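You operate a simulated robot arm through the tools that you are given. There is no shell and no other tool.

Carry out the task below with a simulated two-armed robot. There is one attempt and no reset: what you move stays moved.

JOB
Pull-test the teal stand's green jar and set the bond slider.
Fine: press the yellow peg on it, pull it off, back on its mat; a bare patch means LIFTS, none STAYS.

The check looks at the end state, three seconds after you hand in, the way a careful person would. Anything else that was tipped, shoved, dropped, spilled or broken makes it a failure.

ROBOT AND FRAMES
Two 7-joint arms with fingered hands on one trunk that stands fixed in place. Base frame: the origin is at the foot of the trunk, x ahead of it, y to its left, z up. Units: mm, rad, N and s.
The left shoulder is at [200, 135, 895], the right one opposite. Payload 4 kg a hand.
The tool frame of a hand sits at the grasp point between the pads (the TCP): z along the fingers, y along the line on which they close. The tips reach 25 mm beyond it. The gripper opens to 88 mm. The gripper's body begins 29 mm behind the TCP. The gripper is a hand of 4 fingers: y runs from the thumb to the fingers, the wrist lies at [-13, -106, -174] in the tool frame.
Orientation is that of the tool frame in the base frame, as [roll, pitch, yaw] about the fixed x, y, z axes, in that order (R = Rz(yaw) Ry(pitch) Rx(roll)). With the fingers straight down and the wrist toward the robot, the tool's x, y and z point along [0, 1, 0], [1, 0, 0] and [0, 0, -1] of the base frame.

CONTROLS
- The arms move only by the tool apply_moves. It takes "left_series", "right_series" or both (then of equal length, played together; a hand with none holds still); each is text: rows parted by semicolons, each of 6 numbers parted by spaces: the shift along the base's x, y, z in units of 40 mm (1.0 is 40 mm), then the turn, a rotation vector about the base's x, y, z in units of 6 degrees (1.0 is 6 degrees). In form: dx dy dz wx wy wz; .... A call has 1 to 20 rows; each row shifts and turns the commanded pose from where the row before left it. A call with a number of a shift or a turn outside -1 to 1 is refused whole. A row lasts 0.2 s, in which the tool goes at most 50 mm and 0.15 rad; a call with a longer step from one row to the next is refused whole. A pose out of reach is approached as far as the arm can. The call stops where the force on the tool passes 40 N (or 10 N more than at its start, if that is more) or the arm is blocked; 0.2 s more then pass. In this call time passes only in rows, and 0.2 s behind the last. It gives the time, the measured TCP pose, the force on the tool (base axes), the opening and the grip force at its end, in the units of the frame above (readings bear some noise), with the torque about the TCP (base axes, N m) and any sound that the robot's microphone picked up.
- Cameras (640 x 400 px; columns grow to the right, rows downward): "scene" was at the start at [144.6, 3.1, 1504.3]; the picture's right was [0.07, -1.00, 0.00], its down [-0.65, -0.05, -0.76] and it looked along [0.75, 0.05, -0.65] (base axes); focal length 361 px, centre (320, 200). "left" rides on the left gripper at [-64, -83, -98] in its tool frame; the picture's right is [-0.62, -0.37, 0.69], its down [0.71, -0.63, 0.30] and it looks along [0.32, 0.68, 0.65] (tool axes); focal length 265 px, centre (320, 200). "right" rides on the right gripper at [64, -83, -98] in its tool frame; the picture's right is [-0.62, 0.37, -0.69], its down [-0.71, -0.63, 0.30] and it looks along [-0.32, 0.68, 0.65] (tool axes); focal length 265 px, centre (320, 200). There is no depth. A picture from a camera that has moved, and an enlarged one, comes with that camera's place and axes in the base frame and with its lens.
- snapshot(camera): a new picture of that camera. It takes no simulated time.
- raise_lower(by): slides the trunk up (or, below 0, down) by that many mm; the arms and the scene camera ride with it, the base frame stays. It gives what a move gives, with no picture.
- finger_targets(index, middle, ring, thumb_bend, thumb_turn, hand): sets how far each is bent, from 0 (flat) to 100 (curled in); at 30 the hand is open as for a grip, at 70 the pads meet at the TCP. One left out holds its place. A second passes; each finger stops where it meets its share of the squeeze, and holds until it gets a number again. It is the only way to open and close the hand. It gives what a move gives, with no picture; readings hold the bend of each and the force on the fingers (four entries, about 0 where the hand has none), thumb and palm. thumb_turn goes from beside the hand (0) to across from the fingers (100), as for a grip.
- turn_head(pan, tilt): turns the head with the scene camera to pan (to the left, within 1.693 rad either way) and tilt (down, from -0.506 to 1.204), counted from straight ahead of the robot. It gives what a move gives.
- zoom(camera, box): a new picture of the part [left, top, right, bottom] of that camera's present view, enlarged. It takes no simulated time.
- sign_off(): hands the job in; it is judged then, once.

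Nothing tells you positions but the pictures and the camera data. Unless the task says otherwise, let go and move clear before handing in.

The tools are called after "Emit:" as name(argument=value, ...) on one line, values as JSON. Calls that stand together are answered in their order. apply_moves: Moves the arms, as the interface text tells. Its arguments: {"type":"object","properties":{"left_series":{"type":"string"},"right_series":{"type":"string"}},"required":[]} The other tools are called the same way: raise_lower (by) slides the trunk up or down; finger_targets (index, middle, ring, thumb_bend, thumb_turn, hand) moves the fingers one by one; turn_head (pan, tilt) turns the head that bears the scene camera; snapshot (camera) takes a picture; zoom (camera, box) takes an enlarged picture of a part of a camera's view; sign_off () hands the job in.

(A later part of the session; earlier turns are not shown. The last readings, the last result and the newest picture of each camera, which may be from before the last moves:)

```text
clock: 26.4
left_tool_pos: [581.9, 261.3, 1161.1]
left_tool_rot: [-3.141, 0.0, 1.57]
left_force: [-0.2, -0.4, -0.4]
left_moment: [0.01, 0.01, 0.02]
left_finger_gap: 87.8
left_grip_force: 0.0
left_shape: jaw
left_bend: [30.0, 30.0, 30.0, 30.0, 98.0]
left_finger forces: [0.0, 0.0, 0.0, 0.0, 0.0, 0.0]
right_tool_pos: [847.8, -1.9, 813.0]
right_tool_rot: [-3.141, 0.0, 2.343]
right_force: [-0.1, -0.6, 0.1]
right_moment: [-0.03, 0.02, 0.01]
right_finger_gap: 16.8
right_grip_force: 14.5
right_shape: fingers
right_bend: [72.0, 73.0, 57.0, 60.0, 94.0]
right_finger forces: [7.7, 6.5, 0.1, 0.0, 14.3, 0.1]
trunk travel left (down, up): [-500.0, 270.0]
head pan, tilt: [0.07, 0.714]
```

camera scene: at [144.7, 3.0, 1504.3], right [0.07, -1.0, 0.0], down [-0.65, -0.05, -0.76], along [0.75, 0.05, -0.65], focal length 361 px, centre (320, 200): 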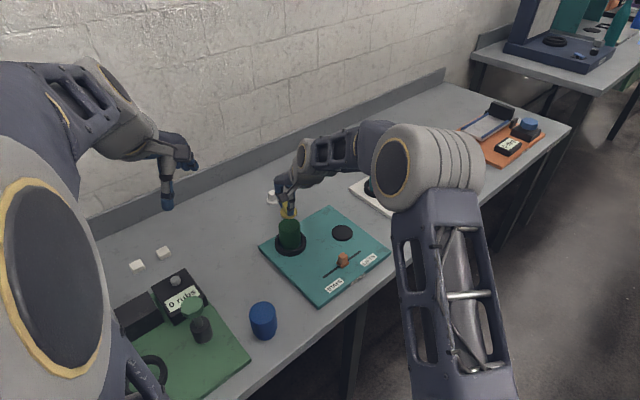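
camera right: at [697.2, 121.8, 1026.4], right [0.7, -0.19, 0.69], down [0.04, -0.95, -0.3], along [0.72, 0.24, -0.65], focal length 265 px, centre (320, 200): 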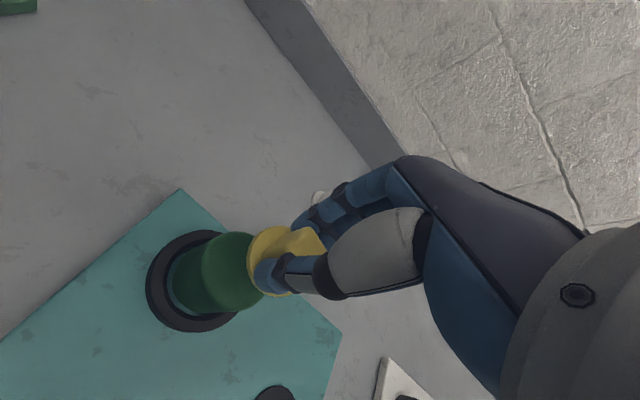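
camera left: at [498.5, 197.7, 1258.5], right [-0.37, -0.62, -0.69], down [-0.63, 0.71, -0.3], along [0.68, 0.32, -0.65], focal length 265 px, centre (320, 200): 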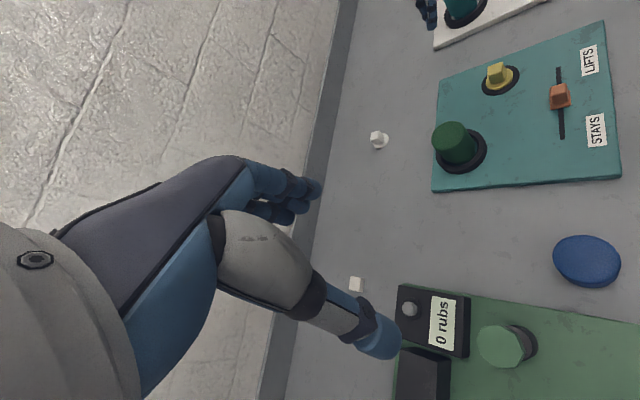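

No contact yet; the peg likely slid up a few millimetres in the grip during pressing. I'll keep stepping down.

Emit:
apply_moves(right_series="0 0 -0.025 0 0 0")

Emit:
apply_moves(right_series="0 0 -0.025 0 0 0")

Emit:
zoom(camera="scene", box=[320, 200, 370, 250])

Emit:
zoom(camera="left", box=[460, 40, 540, 120])

```text
clock: 26.8
left_tool_pos: [581.2, 261.3, 1160.6]
left_tool_rot: [3.141, 0.0, 1.57]
left_force: [0.4, -0.1, 0.4]
left_moment: [-0.01, 0.03, 0.01]
left_finger_gap: 87.6
left_grip_force: 0.0
left_shape: jaw
left_bend: [30.0, 30.0, 30.0, 30.0, 98.0]
left_finger forces: [0.1, 0.0, 0.1, 0.1, 0.0, 0.0]
right_tool_pos: [848.6, -2.9, 812.8]
right_tool_rot: [3.141, 0.001, 2.341]
right_force: [-0.7, -0.7, 1.1]
right_moment: [-0.01, -0.01, 0.01]
right_finger_gap: 16.6
right_grip_force: 14.4
right_shape: fingers
right_bend: [72.0, 73.0, 57.0, 60.0, 94.0]
right_finger forces: [7.7, 6.5, 0.0, 0.0, 14.7, 0.0]
trunk travel left (down, up): [-500.0, 270.0]
head pan, tilt: [0.07, 0.714]
```

```text
clock: 27.2
left_tool_pos: [581.5, 261.5, 1161.4]
left_tool_rot: [3.141, -0.001, 1.571]
left_force: [0.3, -0.2, -0.4]
left_moment: [0.0, -0.02, 0.02]
left_finger_gap: 87.6
left_grip_force: 0.1
left_shape: jaw
left_bend: [30.0, 30.0, 30.0, 30.0, 98.0]
left_finger forces: [0.0, 0.1, 0.0, 0.1, 0.0, 0.0]
right_tool_pos: [848.8, -1.3, 814.1]
right_tool_rot: [3.14, 0.0, 2.341]
right_force: [-0.8, 0.1, 4.4]
right_moment: [-0.03, -0.01, 0.03]
right_finger_gap: 16.8
right_grip_force: 14.9
right_shape: fingers
right_bend: [72.0, 73.0, 57.0, 60.0, 94.0]
right_finger forces: [7.6, 7.3, 0.0, 0.0, 15.4, 0.1]
trunk travel left (down, up): [-500.0, 270.0]
head pan, tilt: [0.07, 0.714]
```

```text
8.00 times, centred on (345, 225) of scene
camera zoom: at [144.5, 3.1, 1504.4], right [0.07, -1.0, 0.0], down [-0.65, -0.05, -0.76], along [0.75, 0.05, -0.65], focal length 2888 px, centre (120, 0)
```

zoom: 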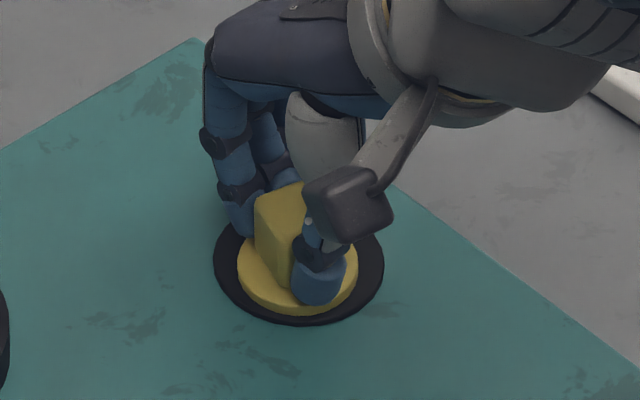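

```text
5.00 times, centred on (500, 80) of left
camera zoom: at [498.7, 197.8, 1258.5], right [-0.37, -0.62, -0.69], down [-0.63, 0.71, -0.3], along [0.68, 0.32, -0.65], focal length 1327 px, centre (-580, 800)
```

zoom: 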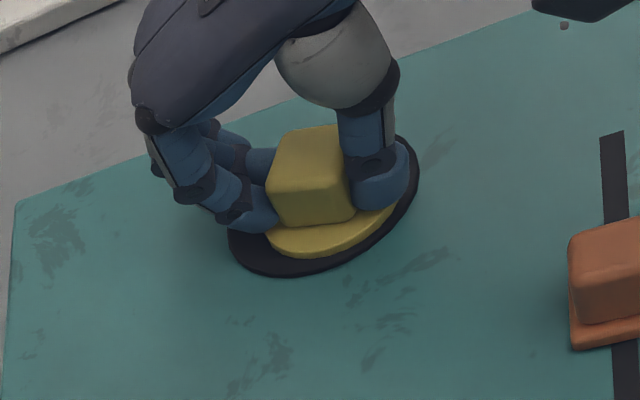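

The peg rests on the mat but about 6–7 mm toward the near edge. I'll lift it slightly, shift it to the centre and set it down again.

Emit:
apply_moves(right_series="0 0 0.1 0 0 0; 0.08 -0.015 0.05 0 0 0; 0.08 -0.015 0 0 0 0; 0 0 -0.05 0 0 0; 0 0 -0.05 0 0 0")

Emit:
zoom(camera="scene", box=[320, 200, 370, 250])

Emit:
zoom(camera="left", box=[460, 40, 540, 120])

```text
clock: 28.4
left_tool_pos: [582.4, 260.8, 1162.2]
left_tool_rot: [3.141, 0.001, 1.572]
left_force: [0.7, -0.6, -0.2]
left_moment: [-0.05, -0.01, -0.01]
left_finger_gap: 87.6
left_grip_force: 0.1
left_shape: jaw
left_bend: [30.0, 30.0, 30.0, 30.0, 98.0]
left_finger forces: [0.0, 0.1, 0.0, 0.0, 0.0, 0.0]
right_tool_pos: [855.5, -3.5, 813.7]
right_tool_rot: [-3.141, 0.001, 2.341]
right_force: [0.5, 0.1, -0.5]
right_moment: [0.0, 0.02, 0.01]
right_finger_gap: 16.6
right_grip_force: 14.8
right_shape: fingers
right_bend: [72.0, 73.0, 57.0, 60.0, 94.0]
right_finger forces: [7.9, 6.6, 0.1, 0.0, 14.6, 0.0]
trunk travel left (down, up): [-500.0, 270.0]
head pan, tilt: [0.07, 0.714]
```

```text
8.00 times, centred on (345, 225) of scene
camera zoom: at [144.7, 3.1, 1504.3], right [0.07, -1.0, 0.0], down [-0.65, -0.05, -0.76], along [0.75, 0.05, -0.65], focal length 2888 px, centre (120, 0)
```

zoom: 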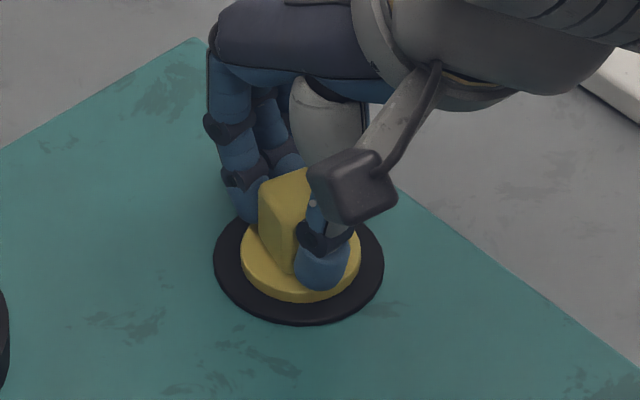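

```text
5.00 times, centred on (500, 80) of left
camera zoom: at [498.8, 197.8, 1258.4], right [-0.37, -0.62, -0.69], down [-0.63, 0.71, -0.3], along [0.68, 0.32, -0.65], focal length 1327 px, centre (-580, 800)
```

zoom: 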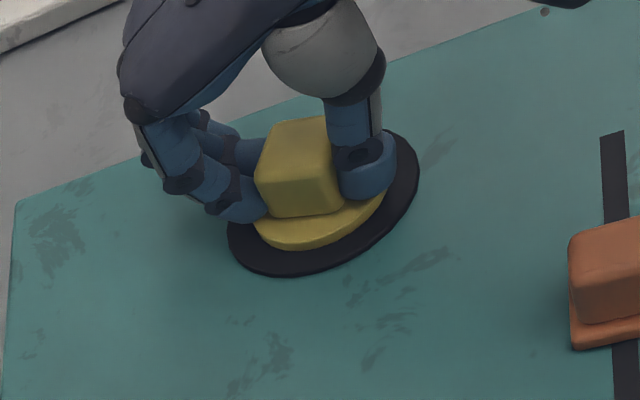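

The disc is now centred on the mat as it was at the start. I'll take the last millimetres to contact and then let go.

Emit:
apply_moves(right_series="0 0 -0.03 0 0 0; 0 0 -0.025 0 0 0")

```text
clock: 29.0
left_tool_pos: [581.3, 261.1, 1161.1]
left_tool_rot: [-3.139, 0.001, 1.571]
left_force: [0.3, -0.5, -0.2]
left_moment: [-0.02, -0.01, 0.02]
left_finger_gap: 87.6
left_grip_force: 0.0
left_shape: jaw
left_bend: [30.0, 30.0, 30.0, 30.0, 98.0]
left_finger forces: [0.1, 0.0, 0.0, 0.0, 0.0, 0.1]
right_tool_pos: [854.4, -3.3, 813.1]
right_tool_rot: [3.139, -0.001, 2.34]
right_force: [-2.1, -0.1, 6.9]
right_moment: [-0.01, 0.1, 0.01]
right_finger_gap: 16.5
right_grip_force: 15.2
right_shape: fingers
right_bend: [72.0, 73.0, 57.0, 60.0, 94.0]
right_finger forces: [7.8, 6.9, 0.0, 0.0, 15.4, 0.0]
trunk travel left (down, up): [-500.0, 270.0]
head pan, tilt: [0.07, 0.714]
```

It's in contact at about 7 N. I'll relax by a millimetre, ease the fingers off the cube slightly, then rise clear before opening fully.

Emit:
apply_moves(right_series="0 0 0.03 0 0 0")

Emit:
finger_targets(hand="right", index=59, middle=59, ring=55, thumb_bend=55)

Emit:
zoom(camera="scene", box=[320, 200, 370, 250])

Emit:
zoom(camera="left", box=[460, 40, 540, 120])

Emit:
zoom(camera="right", box=[180, 180, 360, 320])

```text
clock: 29.4
left_tool_pos: [581.4, 261.5, 1160.4]
left_tool_rot: [3.141, 0.001, 1.571]
left_force: [-0.4, 0.6, -0.2]
left_moment: [0.01, 0.0, 0.01]
left_finger_gap: 87.8
left_grip_force: 0.0
left_shape: jaw
left_bend: [30.0, 30.0, 30.0, 30.0, 98.0]
left_finger forces: [0.0, 0.0, 0.0, 0.0, 0.0, 0.0]
right_tool_pos: [854.7, -3.7, 812.7]
right_tool_rot: [-3.14, 0.001, 2.341]
right_force: [-0.1, 0.2, 6.1]
right_moment: [0.05, 0.06, -0.01]
right_finger_gap: 16.4
right_grip_force: 15.1
right_shape: fingers
right_bend: [72.0, 73.0, 57.0, 60.0, 94.0]
right_finger forces: [8.2, 7.6, 0.1, 0.0, 14.7, 0.1]
trunk travel left (down, up): [-500.0, 270.0]
head pan, tilt: [0.07, 0.714]
```

```text
clock: 30.4
left_tool_pos: [581.1, 260.5, 1160.6]
left_tool_rot: [3.141, -0.001, 1.57]
left_force: [0.0, -0.5, -1.1]
left_moment: [-0.02, 0.01, 0.01]
left_finger_gap: 87.5
left_grip_force: 0.1
left_shape: jaw
left_bend: [30.0, 30.0, 30.0, 30.0, 98.0]
left_finger forces: [0.0, 0.1, 0.0, 0.0, 0.0, 0.0]
right_tool_pos: [854.0, -4.3, 812.4]
right_tool_rot: [3.14, 0.002, 2.34]
right_force: [0.0, -0.7, 0.7]
right_moment: [0.03, 0.01, -0.01]
right_finger_gap: 26.5
right_grip_force: 0.1
right_shape: fingers
right_bend: [59.0, 59.0, 55.0, 55.0, 97.0]
right_finger forces: [0.0, 0.0, 0.0, 0.0, 0.3, 0.1]
trunk travel left (down, up): [-500.0, 270.0]
head pan, tilt: [0.07, 0.714]
```

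```text
8.00 times, centred on (345, 225) of scene
camera zoom: at [144.7, 3.1, 1504.3], right [0.07, -1.0, 0.0], down [-0.65, -0.05, -0.76], along [0.75, 0.05, -0.65], focal length 2888 px, centre (120, 0)
```

zoom: 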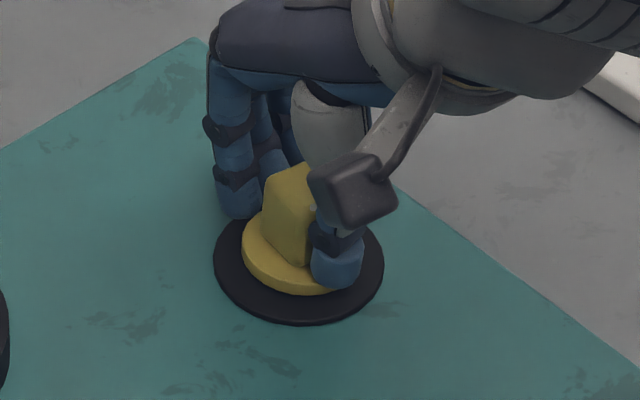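

```text
5.00 times, centred on (500, 80) of left
camera zoom: at [498.8, 197.8, 1258.4], right [-0.37, -0.62, -0.69], down [-0.63, 0.71, -0.3], along [0.68, 0.32, -0.65], focal length 1327 px, centre (-580, 800)
```

zoom: 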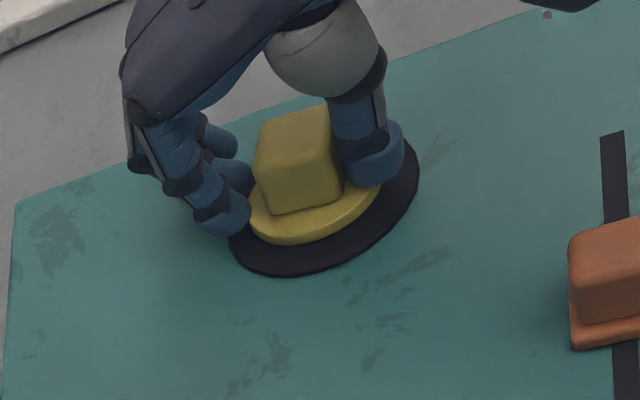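

```text
2.86 times, centred on (270, 250) of right
camera zoom: at [749.9, -14.5, 910.4], right [0.7, -0.19, 0.69], down [0.05, -0.95, -0.3], along [0.72, 0.24, -0.65], focal length 758 px, centre (463, 57)
```

zoom: 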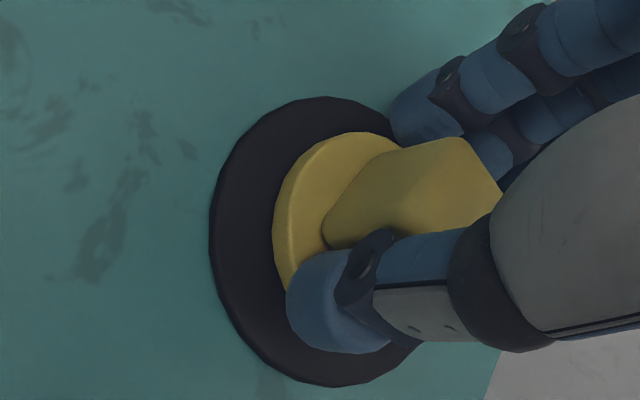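

The fingers are off the cube. I'll rise a few millimetres and check the peg stays down.

Emit:
apply_moves(right_series="0 0 0.06 0 0 0; 0 0 0.06 0 0 0")

Emit:
zoom(camera="scene", box=[320, 200, 370, 250])

Emit:
zoom(camera="left", box=[460, 40, 540, 120])

Emit:
zoom(camera="right", box=[180, 180, 360, 320])

```text
clock: 31.0
left_tool_pos: [581.4, 262.1, 1161.2]
left_tool_rot: [-3.141, 0.0, 1.571]
left_force: [0.1, 0.3, 0.5]
left_moment: [-0.01, -0.02, 0.0]
left_finger_gap: 87.5
left_grip_force: 0.2
left_shape: jaw
left_bend: [30.0, 30.0, 30.0, 30.0, 98.0]
left_finger forces: [0.1, 0.1, 0.0, 0.1, 0.0, 0.0]
right_tool_pos: [853.7, -3.8, 817.2]
right_tool_rot: [-3.14, -0.001, 2.341]
right_force: [-0.2, -0.2, -0.4]
right_moment: [-0.02, 0.01, -0.02]
right_finger_gap: 26.3
right_grip_force: 0.1
right_shape: fingers
right_bend: [59.0, 59.0, 55.0, 55.0, 97.0]
right_finger forces: [0.0, 0.0, 0.0, 0.0, 0.1, 0.0]
trunk travel left (down, up): [-500.0, 270.0]
head pan, tilt: [0.07, 0.714]
```

```text
8.00 times, centred on (345, 225) of scene
camera zoom: at [144.7, 3.1, 1504.3], right [0.07, -1.0, 0.0], down [-0.65, -0.05, -0.76], along [0.75, 0.05, -0.65], focal length 2888 px, centre (120, 0)
```

zoom: 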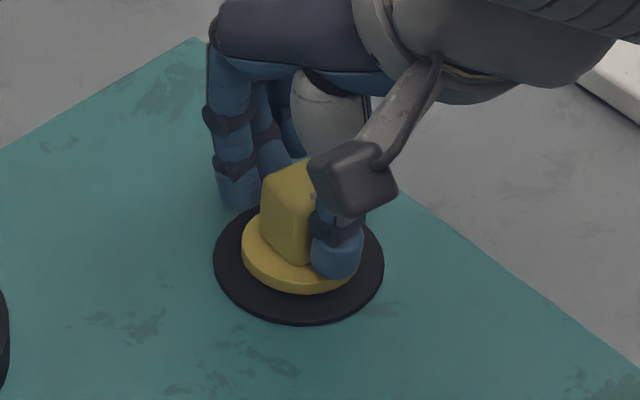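

```text
5.00 times, centred on (500, 80) of left
camera zoom: at [498.8, 197.8, 1258.4], right [-0.37, -0.62, -0.69], down [-0.63, 0.71, -0.3], along [0.68, 0.32, -0.65], focal length 1327 px, centre (-580, 800)
```

zoom: 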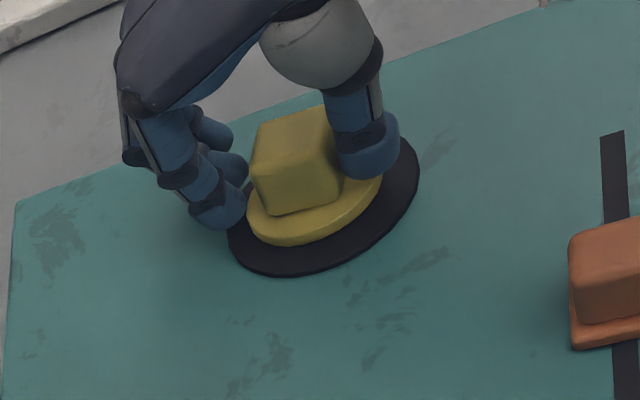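

```text
2.86 times, centred on (270, 250) of right
camera zoom: at [750.0, -14.3, 915.0], right [0.7, -0.19, 0.69], down [0.05, -0.95, -0.3], along [0.72, 0.24, -0.65], focal length 758 px, centre (463, 57)
```

zoom: 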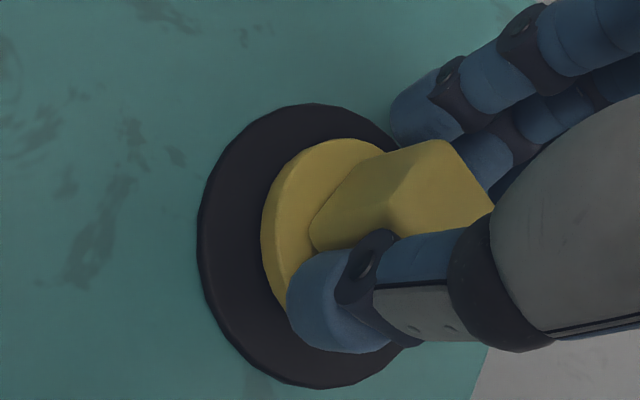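

The peg stays flat on its mat as the hand rises. I'll open wider and lift well clear.

Emit:
finger_targets(hand="right", index=44, middle=44, ring=44, thumb_bend=44)

Emit:
apply_moves(right_series="0 0 0.2 0 0 0; 0 0 0.5 0 0 0; 0 0 0.8 0 0 0; 0 0 0.8 0 0 0")

Emit:
zoom(camera="scene", box=[310, 200, 390, 280])

Emit:
zoom(camera="left", box=[460, 40, 540, 120])

Emit:
snapshot(camera="right")

```text
clock: 32.0
left_tool_pos: [580.9, 260.8, 1162.0]
left_tool_rot: [3.141, 0.0, 1.569]
left_force: [-1.2, 1.1, 0.2]
left_moment: [0.01, -0.02, -0.02]
left_finger_gap: 87.6
left_grip_force: 0.1
left_shape: jaw
left_bend: [30.0, 30.0, 30.0, 30.0, 98.0]
left_finger forces: [0.1, 0.1, 0.0, 0.0, 0.0, 0.0]
right_tool_pos: [854.3, -3.5, 817.2]
right_tool_rot: [3.141, 0.0, 2.339]
right_force: [0.2, -0.7, -0.6]
right_moment: [0.0, 0.02, 0.0]
right_finger_gap: 54.2
right_grip_force: 0.0
right_shape: fingers
right_bend: [44.0, 44.0, 44.0, 44.0, 97.0]
right_finger forces: [0.0, 0.0, 0.0, 0.0, 0.0, 0.0]
trunk travel left (down, up): [-500.0, 270.0]
head pan, tilt: [0.07, 0.714]
```

```text
clock: 33.0
left_tool_pos: [582.2, 262.1, 1160.0]
left_tool_rot: [3.142, 0.001, 1.571]
left_force: [0.3, -0.4, 0.0]
left_moment: [-0.02, 0.0, 0.03]
left_finger_gap: 87.6
left_grip_force: 0.1
left_shape: jaw
left_bend: [30.0, 30.0, 30.0, 30.0, 98.0]
left_finger forces: [0.0, 0.0, 0.0, 0.0, 0.0, 0.0]
right_tool_pos: [853.7, -1.9, 909.3]
right_tool_rot: [3.141, 0.0, 2.341]
right_force: [-0.8, -0.1, -0.5]
right_moment: [0.0, 0.0, 0.02]
right_finger_gap: 54.5
right_grip_force: 0.0
right_shape: fingers
right_bend: [44.0, 44.0, 44.0, 44.0, 97.0]
right_finger forces: [0.1, 0.0, 0.0, 0.0, 0.0, 0.0]
trunk travel left (down, up): [-500.0, 270.0]
head pan, tilt: [0.07, 0.714]
```

```text
5.00 times, centred on (350, 240) of scene
camera zoom: at [144.8, 3.1, 1504.2], right [0.07, -1.0, 0.0], down [-0.65, -0.05, -0.76], along [0.75, 0.05, -0.65], focal length 1805 px, centre (170, 0)
```

zoom: 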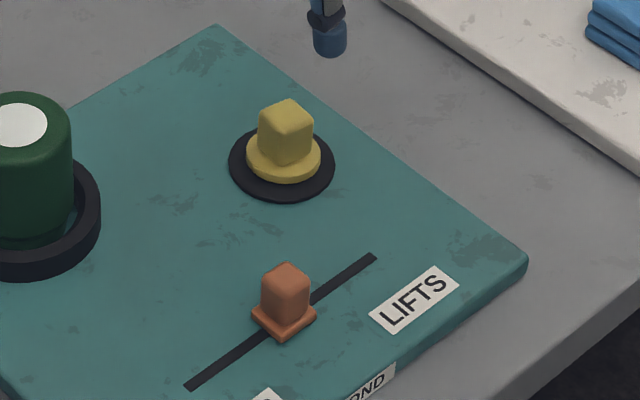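

```text
5.00 times, centred on (500, 80) of left
camera zoom: at [499.0, 197.8, 1258.3], right [-0.37, -0.62, -0.69], down [-0.63, 0.71, -0.3], along [0.68, 0.32, -0.65], focal length 1327 px, centre (-580, 800)
```

zoom: 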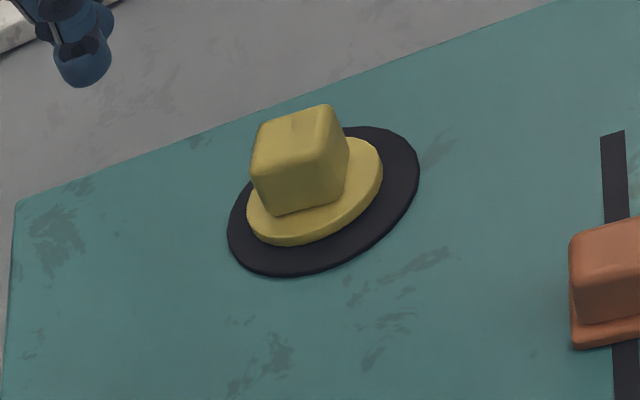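

```text
taken
camera right: at [749.6, -13.9, 1007.3], right [0.7, -0.19, 0.69], down [0.04, -0.95, -0.3], along [0.72, 0.24, -0.65], focal length 265 px, centre (320, 200)
```

right: 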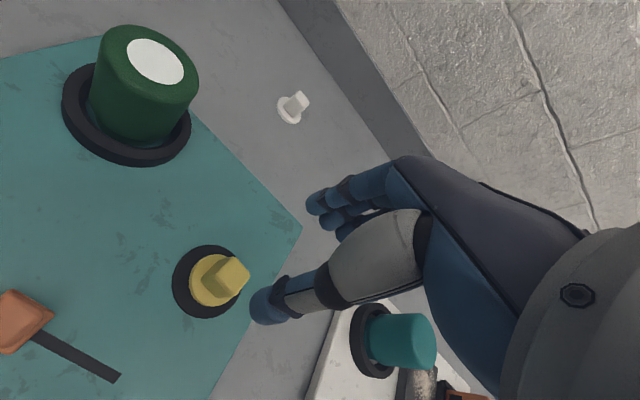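

The peg is back on its mat, upright and clear of the hand. Next is the slider, which sits at mid-track near (740, -14) with its top around z 805; I'll bring the right hand above its knob.

Emit:
apply_moves(right_series="-0.5 -0.04 0 0 0 0; -0.977 -0.072 0 0 0 0; -0.977 -0.072 -0.25 0 0 0; -0.476 -0.031 -0.5 0 0 0")

Emit:
zoom(camera="scene", box=[300, 200, 400, 300])

Emit:
zoom(camera="left", box=[490, 40, 640, 190])

Emit:
snapshot(camera="right")

```text
clock: 34.0
left_tool_pos: [580.1, 261.8, 1160.0]
left_tool_rot: [-3.141, 0.0, 1.571]
left_force: [0.8, -0.1, -0.5]
left_moment: [0.01, 0.02, 0.01]
left_finger_gap: 87.4
left_grip_force: 0.0
left_shape: jaw
left_bend: [30.0, 30.0, 30.0, 30.0, 98.0]
left_finger forces: [0.0, 0.1, 0.0, 0.0, 0.0, 0.0]
right_tool_pos: [735.9, -13.2, 880.2]
right_tool_rot: [3.141, 0.0, 2.34]
right_force: [-0.5, 1.0, -0.3]
right_moment: [0.01, -0.03, -0.02]
right_finger_gap: 54.3
right_grip_force: 0.0
right_shape: fingers
right_bend: [44.0, 44.0, 44.0, 44.0, 97.0]
right_finger forces: [0.0, 0.0, 0.1, 0.0, 0.0, 0.0]
trunk travel left (down, up): [-500.0, 270.0]
head pan, tilt: [0.07, 0.714]
```

```text
4.00 times, centred on (350, 250) of scene
camera zoom: at [144.7, 3.2, 1504.3], right [0.07, -1.0, 0.0], down [-0.65, -0.05, -0.76], along [0.75, 0.05, -0.65], focal length 1444 px, centre (200, 0)
```

zoom: 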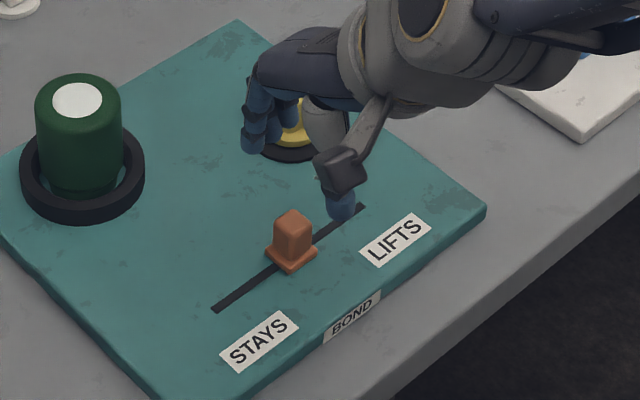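

```text
2.67 times, centred on (565, 115) of left
camera zoom: at [498.9, 197.9, 1258.4], right [-0.37, -0.62, -0.69], down [-0.63, 0.71, -0.3], along [0.68, 0.32, -0.65], focal length 708 px, centre (-333, 427)
```

zoom: 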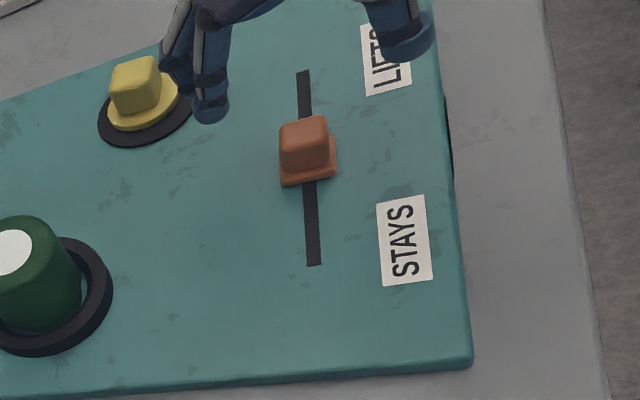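

```text
taken
camera right: at [631.6, -23.3, 978.0], right [0.7, -0.19, 0.69], down [0.05, -0.95, -0.3], along [0.72, 0.24, -0.65], focal length 265 px, centre (320, 200)
```

right: 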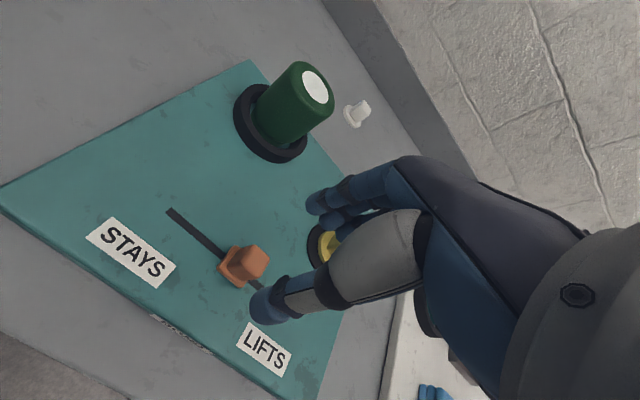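

The hand is roughly above the knob. I'll nudge it a few millimetres forward and lower toward the knob.

Emit:
apply_moves(right_series="0.075 0.04 -0.5 0 0 0; 0 0 -0.7 0 0 0")

Emit:
zoom(camera="scene", box=[310, 220, 380, 290])

Emit:
zoom(camera="left", box=[510, 40, 620, 150])

Emit:
zoom(camera="right", box=[180, 180, 380, 340])

```text
clock: 34.6
left_tool_pos: [580.3, 261.2, 1161.4]
left_tool_rot: [-3.141, 0.0, 1.571]
left_force: [-0.1, -0.1, 0.3]
left_moment: [-0.01, 0.01, -0.01]
left_finger_gap: 87.7
left_grip_force: 0.0
left_shape: jaw
left_bend: [30.0, 30.0, 30.0, 30.0, 98.0]
left_finger forces: [0.0, 0.0, 0.0, 0.1, 0.0, 0.0]
right_tool_pos: [739.9, -11.1, 831.9]
right_tool_rot: [3.141, 0.0, 2.341]
right_force: [0.6, 0.3, 0.7]
right_moment: [0.0, 0.0, -0.04]
right_finger_gap: 54.6
right_grip_force: 0.2
right_shape: fingers
right_bend: [44.0, 44.0, 44.0, 44.0, 97.0]
right_finger forces: [0.0, 0.0, 0.1, 0.1, 0.0, 0.1]
trunk travel left (down, up): [-500.0, 270.0]
head pan, tilt: [0.07, 0.714]
```

```text
5.71 times, centred on (345, 255) of scene
camera zoom: at [144.5, 3.2, 1504.3], right [0.07, -1.0, 0.0], down [-0.65, -0.05, -0.76], along [0.75, 0.05, -0.65], focal length 2063 px, centre (177, -114)
```

zoom: 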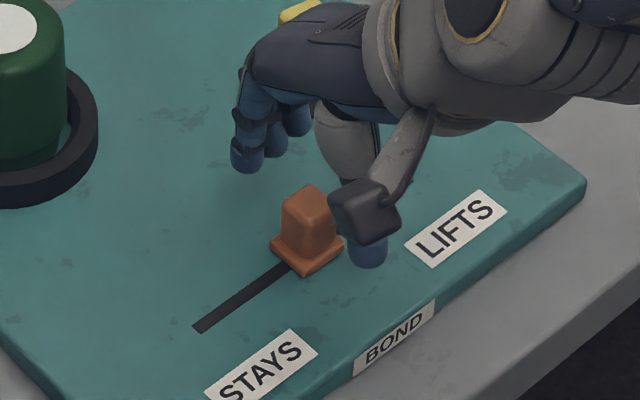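

```text
3.64 times, centred on (565, 95) of left
camera zoom: at [498.7, 197.8, 1258.4], right [-0.37, -0.62, -0.69], down [-0.63, 0.71, -0.3], along [0.68, 0.32, -0.65], focal length 965 px, centre (-571, 582)
```

zoom: 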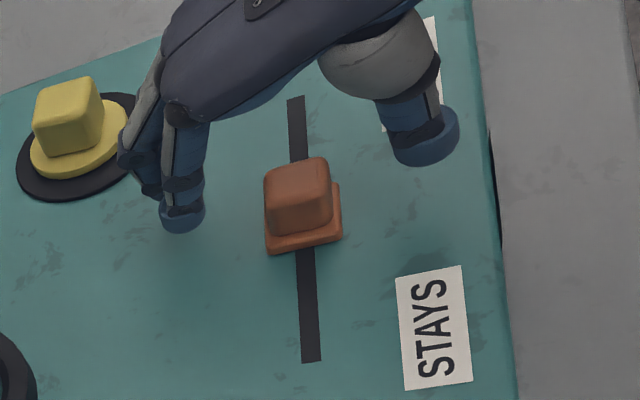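

```text
2.50 times, centred on (280, 260) of right
camera zoom: at [634.9, -22.0, 930.4], right [0.7, -0.19, 0.69], down [0.04, -0.95, -0.3], along [0.72, 0.24, -0.65], focal length 664 px, centre (420, 50)
```

zoom: 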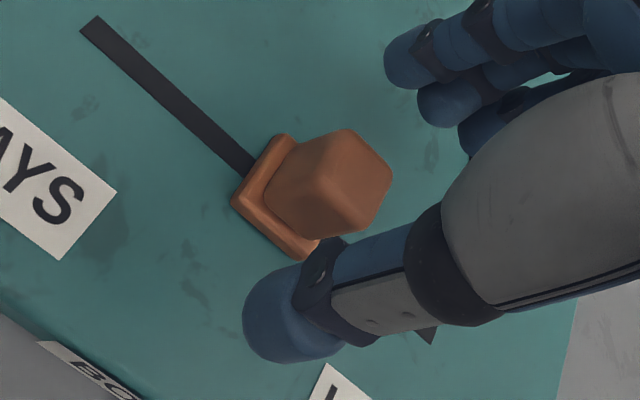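

The knob sits midway between thumb and fingers in both views. I'll lower 14 mm and close in stages around it.

Emit:
apply_moves(right_series="0 0 -0.2 0 0 0; 0 0 -0.15 0 0 0")

Emit:
finger_targets(hand="right", index=56, middle=56, ring=54, thumb_bend=56)

Emit:
zoom(camera="scene", box=[310, 220, 380, 290])

Emit:
zoom(camera="left", box=[510, 40, 620, 150])

Emit:
zoom(camera="right", box=[180, 180, 380, 340])

```text
clock: 35.2
left_tool_pos: [581.6, 260.0, 1160.9]
left_tool_rot: [-3.141, 0.0, 1.571]
left_force: [0.4, -0.4, -0.1]
left_moment: [0.0, 0.0, 0.02]
left_finger_gap: 87.5
left_grip_force: 0.0
left_shape: jaw
left_bend: [30.0, 30.0, 30.0, 30.0, 98.0]
left_finger forces: [0.0, 0.0, 0.1, 0.0, 0.1, 0.0]
right_tool_pos: [740.0, -10.9, 818.6]
right_tool_rot: [3.142, 0.0, 2.342]
right_force: [0.1, -0.3, 0.6]
right_moment: [0.03, 0.01, 0.02]
right_finger_gap: 54.5
right_grip_force: 0.1
right_shape: fingers
right_bend: [44.0, 44.0, 44.0, 44.0, 97.0]
right_finger forces: [0.0, 0.0, 0.1, 0.0, 0.1, 0.0]
trunk travel left (down, up): [-500.0, 270.0]
head pan, tilt: [0.07, 0.714]
```

```text
clock: 36.2
left_tool_pos: [581.5, 261.2, 1160.3]
left_tool_rot: [3.141, -0.002, 1.57]
left_force: [-0.5, -0.4, -0.1]
left_moment: [0.01, 0.01, -0.04]
left_finger_gap: 87.5
left_grip_force: 0.1
left_shape: jaw
left_bend: [30.0, 30.0, 30.0, 30.0, 98.0]
left_finger forces: [0.0, 0.1, 0.0, 0.1, 0.1, 0.1]
right_tool_pos: [739.0, -9.7, 819.2]
right_tool_rot: [-3.141, 0.0, 2.341]
right_force: [-1.0, -0.2, -0.3]
right_moment: [0.0, -0.01, -0.01]
right_finger_gap: 29.2
right_grip_force: 0.0
right_shape: fingers
right_bend: [56.0, 56.0, 54.0, 56.0, 97.0]
right_finger forces: [0.1, 0.0, 0.0, 0.0, 0.0, 0.0]
trunk travel left (down, up): [-500.0, 270.0]
head pan, tilt: [0.07, 0.714]
```

```text
5.71 times, centred on (345, 255) of scene
camera zoom: at [144.7, 3.1, 1504.3], right [0.07, -1.0, 0.0], down [-0.65, -0.05, -0.76], along [0.75, 0.05, -0.65], focal length 2063 px, centre (177, -114)
```

zoom: 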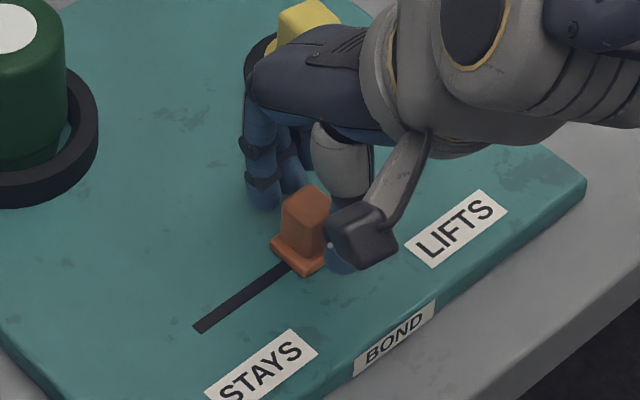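

```text
3.64 times, centred on (565, 95) of left
camera zoom: at [498.8, 197.9, 1258.4], right [-0.37, -0.62, -0.69], down [-0.63, 0.71, -0.3], along [0.68, 0.32, -0.65], focal length 965 px, centre (-571, 582)
```

zoom: 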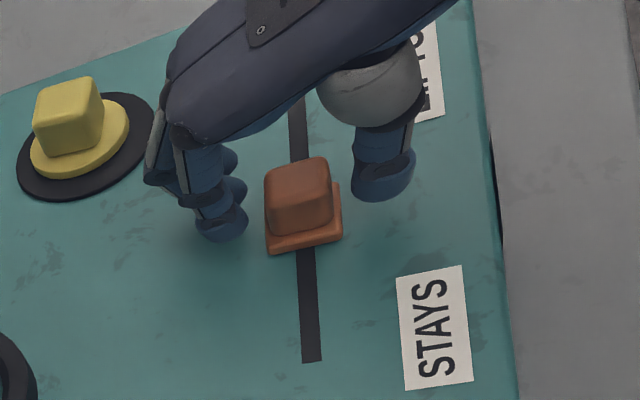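

```text
2.50 times, centred on (280, 260) of right
camera zoom: at [635.5, -21.9, 916.7], right [0.7, -0.19, 0.69], down [0.05, -0.95, -0.3], along [0.72, 0.24, -0.65], focal length 664 px, centre (420, 50)
```

zoom: 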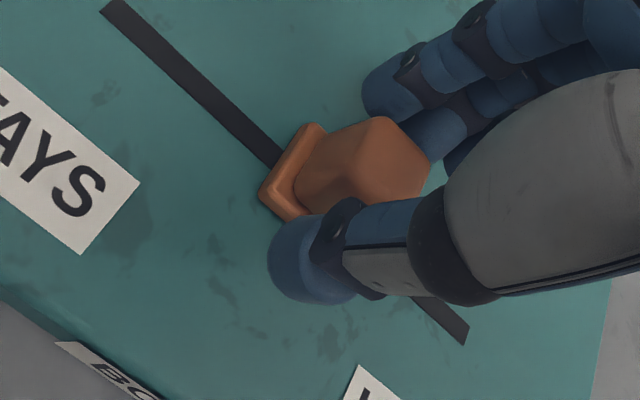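

The fingers bracket the knob evenly with no contact yet. I'll close to a light squeeze.

Emit:
finger_targets(hand="right", index=64, middle=64, thumb_bend=64)

Emit:
zoom(camera="scene", box=[310, 220, 380, 290])

Emit:
zoom(camera="left", box=[510, 40, 620, 150])

```text
clock: 37.2
left_tool_pos: [581.1, 262.3, 1160.0]
left_tool_rot: [3.141, 0.0, 1.572]
left_force: [-0.2, 0.1, 0.1]
left_moment: [-0.01, -0.01, -0.01]
left_finger_gap: 87.6
left_grip_force: 0.0
left_shape: jaw
left_bend: [30.0, 30.0, 30.0, 30.0, 98.0]
left_finger forces: [0.1, 0.0, 0.0, 0.0, 0.1, 0.0]
right_tool_pos: [740.0, -9.7, 817.6]
right_tool_rot: [3.141, -0.001, 2.339]
right_force: [0.9, 0.6, -0.6]
right_moment: [0.03, -0.04, 0.03]
right_finger_gap: 15.3
right_grip_force: 2.1
right_shape: fingers
right_bend: [62.0, 63.0, 54.0, 62.0, 97.0]
right_finger forces: [1.0, 1.2, 0.1, 0.1, 1.2, 0.0]
trunk travel left (down, up): [-500.0, 270.0]
head pan, tilt: [0.07, 0.714]
```

```text
5.71 times, centred on (345, 255) of scene
camera zoom: at [144.7, 3.2, 1504.3], right [0.07, -1.0, 0.0], down [-0.65, -0.05, -0.76], along [0.75, 0.05, -0.65], focal length 2063 px, centre (177, -114)
```

zoom: 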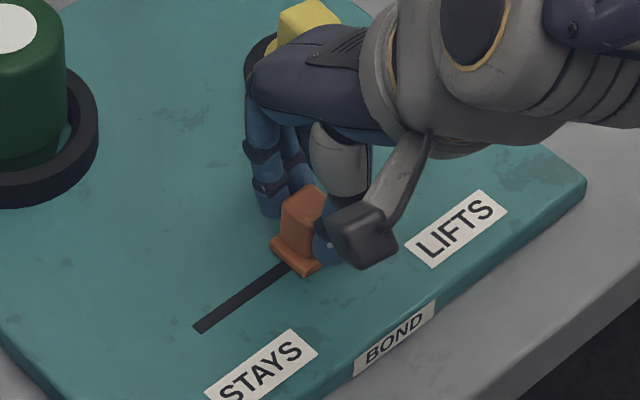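

```text
3.64 times, centred on (565, 95) of left
camera zoom: at [498.8, 197.9, 1258.4], right [-0.37, -0.62, -0.69], down [-0.63, 0.71, -0.3], along [0.68, 0.32, -0.65], focal length 965 px, centre (-571, 582)
```

zoom: 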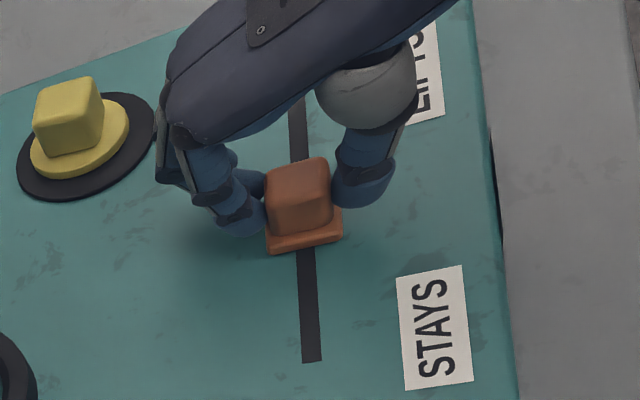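

The knob is lightly held from both sides. I'll firm the grip a little and drag it 10 mm along the track toward LIFTS to see how it moves.

Emit:
finger_targets(hand="right", index=70, middle=70, thumb_bend=70)

Emit:
apply_moves(right_series="0.0435 -0.0445 0 0 0 0; 0.0435 -0.0445 0 0 0 0; 0.0435 -0.0445 0 0 0 0; 0.0435 -0.0445 0 0 0 0")

Emit:
zoom(camera="scene", box=[310, 220, 380, 290])

Emit:
zoom(camera="left", box=[510, 40, 620, 150])

```text
clock: 38.2
left_tool_pos: [581.7, 261.9, 1161.1]
left_tool_rot: [3.141, 0.0, 1.57]
left_force: [0.4, 0.2, -0.2]
left_moment: [0.03, -0.01, 0.01]
left_finger_gap: 87.7
left_grip_force: 0.0
left_shape: jaw
left_bend: [30.0, 30.0, 30.0, 30.0, 98.0]
left_finger forces: [0.1, 0.0, 0.0, 0.0, 0.1, 0.0]
right_tool_pos: [740.3, -9.5, 819.3]
right_tool_rot: [-3.141, 0.0, 2.342]
right_force: [3.2, 3.8, -1.0]
right_moment: [0.09, -0.08, 0.04]
right_finger_gap: 13.3
right_grip_force: 7.0
right_shape: fingers
right_bend: [63.0, 65.0, 54.0, 64.0, 97.0]
right_finger forces: [4.3, 4.6, 0.0, 0.0, 4.5, 0.0]
trunk travel left (down, up): [-500.0, 270.0]
head pan, tilt: [0.07, 0.714]
```

```text
clock: 39.2
left_tool_pos: [580.8, 261.0, 1160.8]
left_tool_rot: [-3.142, 0.0, 1.57]
left_force: [0.0, -0.1, 0.4]
left_moment: [0.0, 0.0, 0.03]
left_finger_gap: 87.7
left_grip_force: 0.0
left_shape: jaw
left_bend: [30.0, 30.0, 30.0, 30.0, 98.0]
left_finger forces: [0.0, 0.0, 0.0, 0.0, 0.0, 0.1]
right_tool_pos: [747.3, -17.1, 818.7]
right_tool_rot: [3.141, -0.002, 2.34]
right_force: [1.4, 1.5, 2.2]
right_moment: [0.06, -0.03, 0.04]
right_finger_gap: 13.5
right_grip_force: 6.8
right_shape: fingers
right_bend: [64.0, 65.0, 54.0, 64.0, 97.0]
right_finger forces: [3.9, 4.1, 0.1, 0.1, 5.7, 0.0]
trunk travel left (down, up): [-500.0, 270.0]
head pan, tilt: [0.07, 0.714]
```

```text
5.71 times, centred on (345, 255) of scene
camera zoom: at [144.6, 3.2, 1504.3], right [0.07, -1.0, 0.0], down [-0.65, -0.05, -0.76], along [0.75, 0.05, -0.65], focal length 2063 px, centre (177, -114)
```

zoom: 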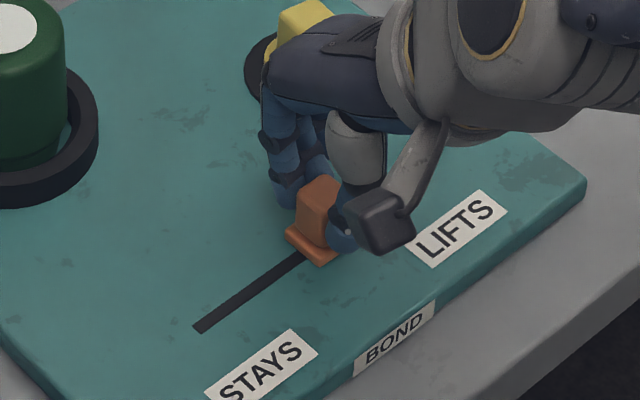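

```text
3.64 times, centred on (565, 95) of left
camera zoom: at [498.8, 197.9, 1258.4], right [-0.37, -0.62, -0.69], down [-0.63, 0.71, -0.3], along [0.68, 0.32, -0.65], focal length 965 px, centre (-571, 582)
```

zoom: 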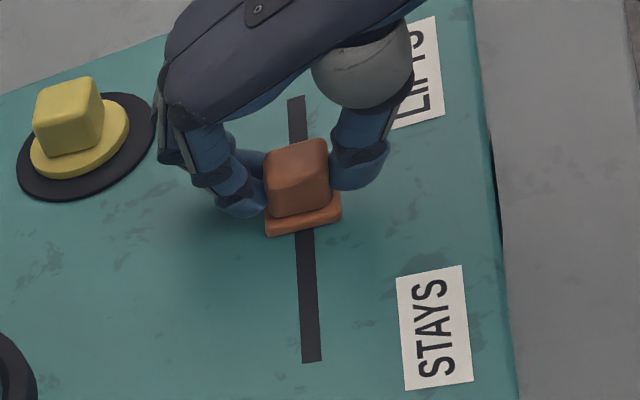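

The slider follows smoothly and the stand stays put. I'll continue 36 mm further along the track toward LIFTS.

Emit:
apply_moves(right_series="0.0875 -0.089 0 0 0 0; 0.0875 -0.089 0 0 0 0; 0.0875 -0.089 0 0 0 0; 0.0875 -0.089 0 0 0 0; 0.0875 -0.089 0 0 0 0; 0.0875 -0.089 0 0 0 0; 0.0875 -0.089 0 0 0 0")

Emit:
zoom(camera="scene", box=[310, 210, 390, 290])

Emit:
zoom(camera="left", box=[500, 30, 620, 150])

Emit:
zoom(camera="right", box=[140, 140, 400, 360])

```text
clock: 40.8
left_tool_pos: [581.4, 260.7, 1160.2]
left_tool_rot: [3.141, 0.001, 1.571]
left_force: [-1.0, 1.2, -0.2]
left_moment: [0.01, 0.01, 0.03]
left_finger_gap: 87.6
left_grip_force: 0.0
left_shape: jaw
left_bend: [30.0, 30.0, 30.0, 30.0, 98.0]
left_finger forces: [0.0, 0.0, 0.1, 0.0, 0.0, 0.0]
right_tool_pos: [771.1, -42.7, 818.3]
right_tool_rot: [3.14, 0.003, 2.343]
right_force: [4.2, 3.5, 5.2]
right_moment: [0.09, -0.09, 0.01]
right_finger_gap: 13.2
right_grip_force: 7.3
right_shape: fingers
right_bend: [63.0, 65.0, 54.0, 64.0, 97.0]
right_finger forces: [5.0, 5.4, 0.0, 0.0, 4.8, 0.0]
trunk travel left (down, up): [-500.0, 270.0]
head pan, tilt: [0.07, 0.714]
```

```text
5.00 times, centred on (350, 250) of scene
camera zoom: at [144.6, 3.3, 1504.3], right [0.07, -1.0, 0.0], down [-0.65, -0.05, -0.76], along [0.75, 0.05, -0.65], focal length 1805 px, centre (170, -50)
```

zoom: 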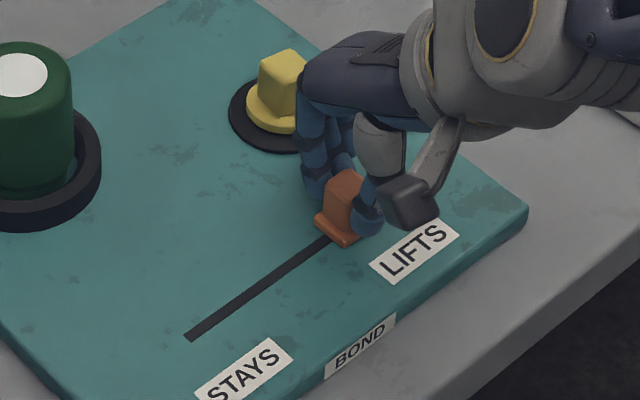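

```text
3.33 times, centred on (560, 90) of left
camera zoom: at [498.8, 198.0, 1258.4], right [-0.37, -0.62, -0.69], down [-0.63, 0.71, -0.3], along [0.68, 0.32, -0.65], focal length 885 px, centre (-480, 567)
```

zoom: 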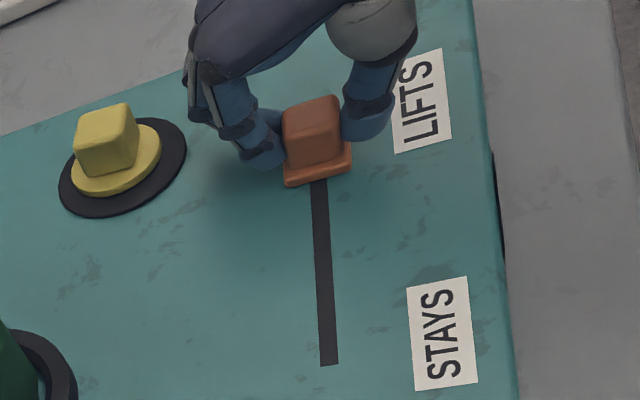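

```text
1.82 times, centred on (270, 250) of right
camera zoom: at [667.3, -53.6, 915.7], right [0.7, -0.19, 0.69], down [0.05, -0.95, -0.3], along [0.72, 0.24, -0.65], focal length 483 px, centre (411, 109)
```

zoom: 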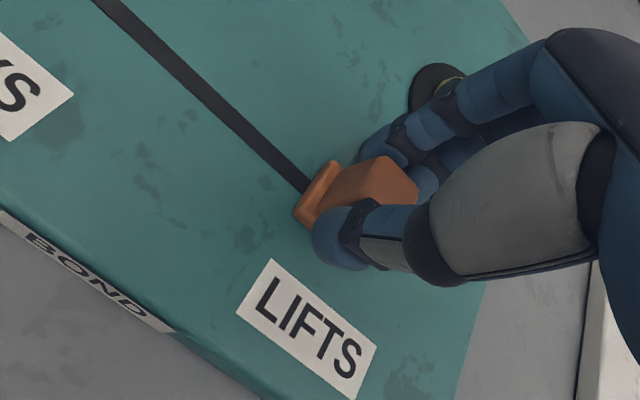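

The slider is now about 45 mm toward LIFTS, with a slight sideways load. I'll trim the hand by 1 mm and move another 9 mm in small steps, feeling for the end stop.

Emit:
apply_moves(right_series="0.0225 0.0175 0.015 0 0 0; 0.0525 -0.0533 0 0 0 0; 0.0525 -0.0533 0 0 0 0; 0.0525 -0.0533 0 0 0 0")

Emit:
zoom(camera="scene", box=[310, 210, 390, 290])

Emit:
zoom(camera="left", box=[500, 30, 620, 150])

```text
clock: 41.8
left_tool_pos: [581.5, 260.6, 1162.1]
left_tool_rot: [-3.14, 0.0, 1.571]
left_force: [-0.2, 0.2, 0.8]
left_moment: [-0.01, -0.03, -0.01]
left_finger_gap: 87.7
left_grip_force: 0.0
left_shape: jaw
left_bend: [30.0, 30.0, 30.0, 30.0, 98.0]
left_finger forces: [0.0, 0.0, 0.0, 0.0, 0.1, 0.0]
right_tool_pos: [779.6, -48.3, 818.2]
right_tool_rot: [3.141, 0.0, 2.34]
right_force: [2.9, 0.8, 2.3]
right_moment: [0.0, -0.05, 0.05]
right_finger_gap: 13.3
right_grip_force: 6.4
right_shape: fingers
right_bend: [64.0, 65.0, 54.0, 64.0, 97.0]
right_finger forces: [3.7, 4.2, 0.1, 0.0, 6.2, 0.1]
trunk travel left (down, up): [-500.0, 270.0]
head pan, tilt: [0.07, 0.714]
```

```text
5.00 times, centred on (350, 250) of scene
camera zoom: at [144.6, 3.2, 1504.3], right [0.07, -1.0, 0.0], down [-0.65, -0.05, -0.76], along [0.75, 0.05, -0.65], focal length 1805 px, centre (170, -50)
```

zoom: 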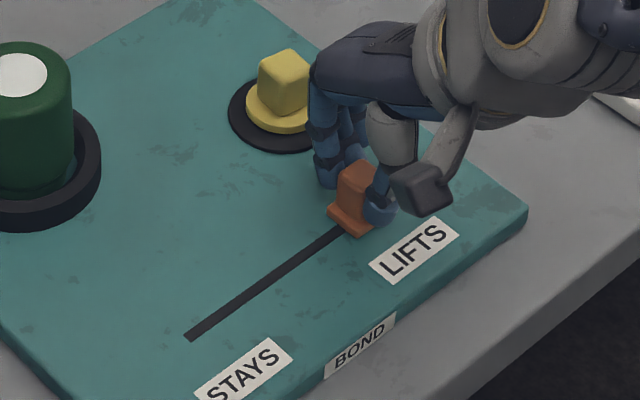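

```text
3.33 times, centred on (560, 90) of left
camera zoom: at [498.8, 197.8, 1258.4], right [-0.37, -0.62, -0.69], down [-0.63, 0.71, -0.3], along [0.68, 0.32, -0.65], focal length 885 px, centre (-480, 567)
```

zoom: 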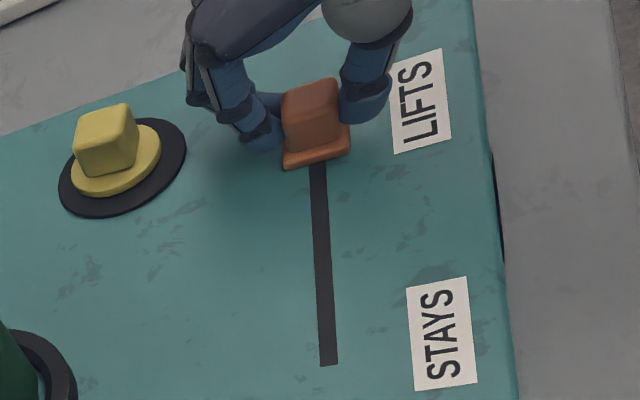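

The slider is about 50 mm from centre, close to the end of its slot. I'll keep going in small steps until it stops.

Emit:
apply_moves(right_series="0.0525 -0.0533 0 0 0 0; 0.0525 -0.0533 0 0 0 0")

Emit:
zoom(camera="scene", box=[310, 210, 390, 290])

Emit:
zoom(camera="left", box=[500, 30, 620, 150])

```text
clock: 42.4
left_tool_pos: [580.4, 260.8, 1160.5]
left_tool_rot: [-3.141, -0.001, 1.571]
left_force: [0.2, 0.5, -0.7]
left_moment: [-0.01, 0.02, -0.01]
left_finger_gap: 87.7
left_grip_force: 0.1
left_shape: jaw
left_bend: [30.0, 30.0, 30.0, 30.0, 98.0]
left_finger forces: [0.0, 0.0, 0.1, 0.0, 0.0, 0.0]
right_tool_pos: [783.0, -52.5, 818.8]
right_tool_rot: [3.141, 0.0, 2.342]
right_force: [0.1, 0.8, 4.4]
right_moment: [-0.04, 0.05, -0.04]
right_finger_gap: 13.3
right_grip_force: 7.1
right_shape: fingers
right_bend: [64.0, 65.0, 54.0, 64.0, 97.0]
right_finger forces: [3.5, 3.9, 0.0, 0.0, 6.6, 0.0]
trunk travel left (down, up): [-500.0, 270.0]
head pan, tilt: [0.07, 0.714]
```

```text
5.00 times, centred on (350, 250) of scene
camera zoom: at [144.5, 3.2, 1504.3], right [0.07, -1.0, 0.0], down [-0.65, -0.05, -0.76], along [0.75, 0.05, -0.65], focal length 1805 px, centre (170, -50)
```

zoom: 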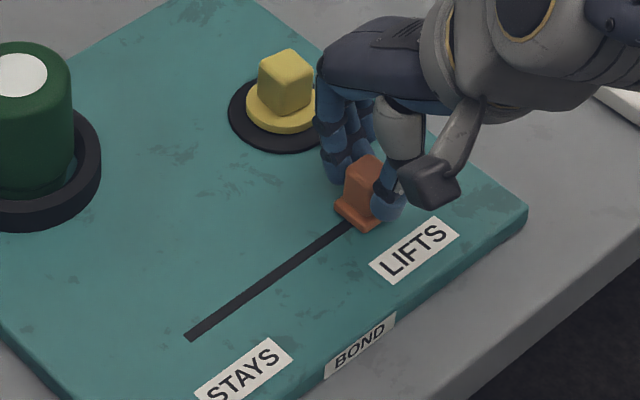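

```text
3.33 times, centred on (560, 90) of left
camera zoom: at [498.7, 197.9, 1258.4], right [-0.37, -0.62, -0.69], down [-0.63, 0.71, -0.3], along [0.68, 0.32, -0.65], focal length 885 px, centre (-480, 567)
```

zoom: 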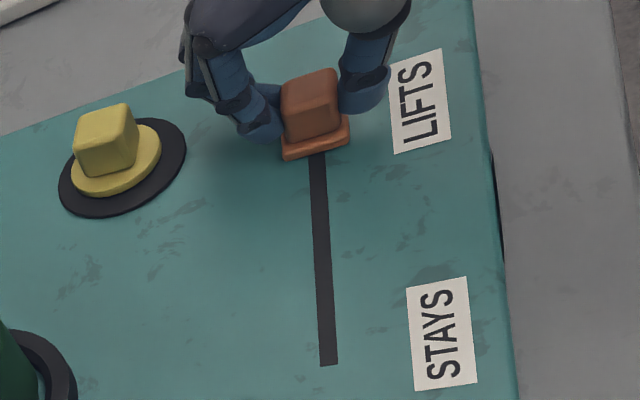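

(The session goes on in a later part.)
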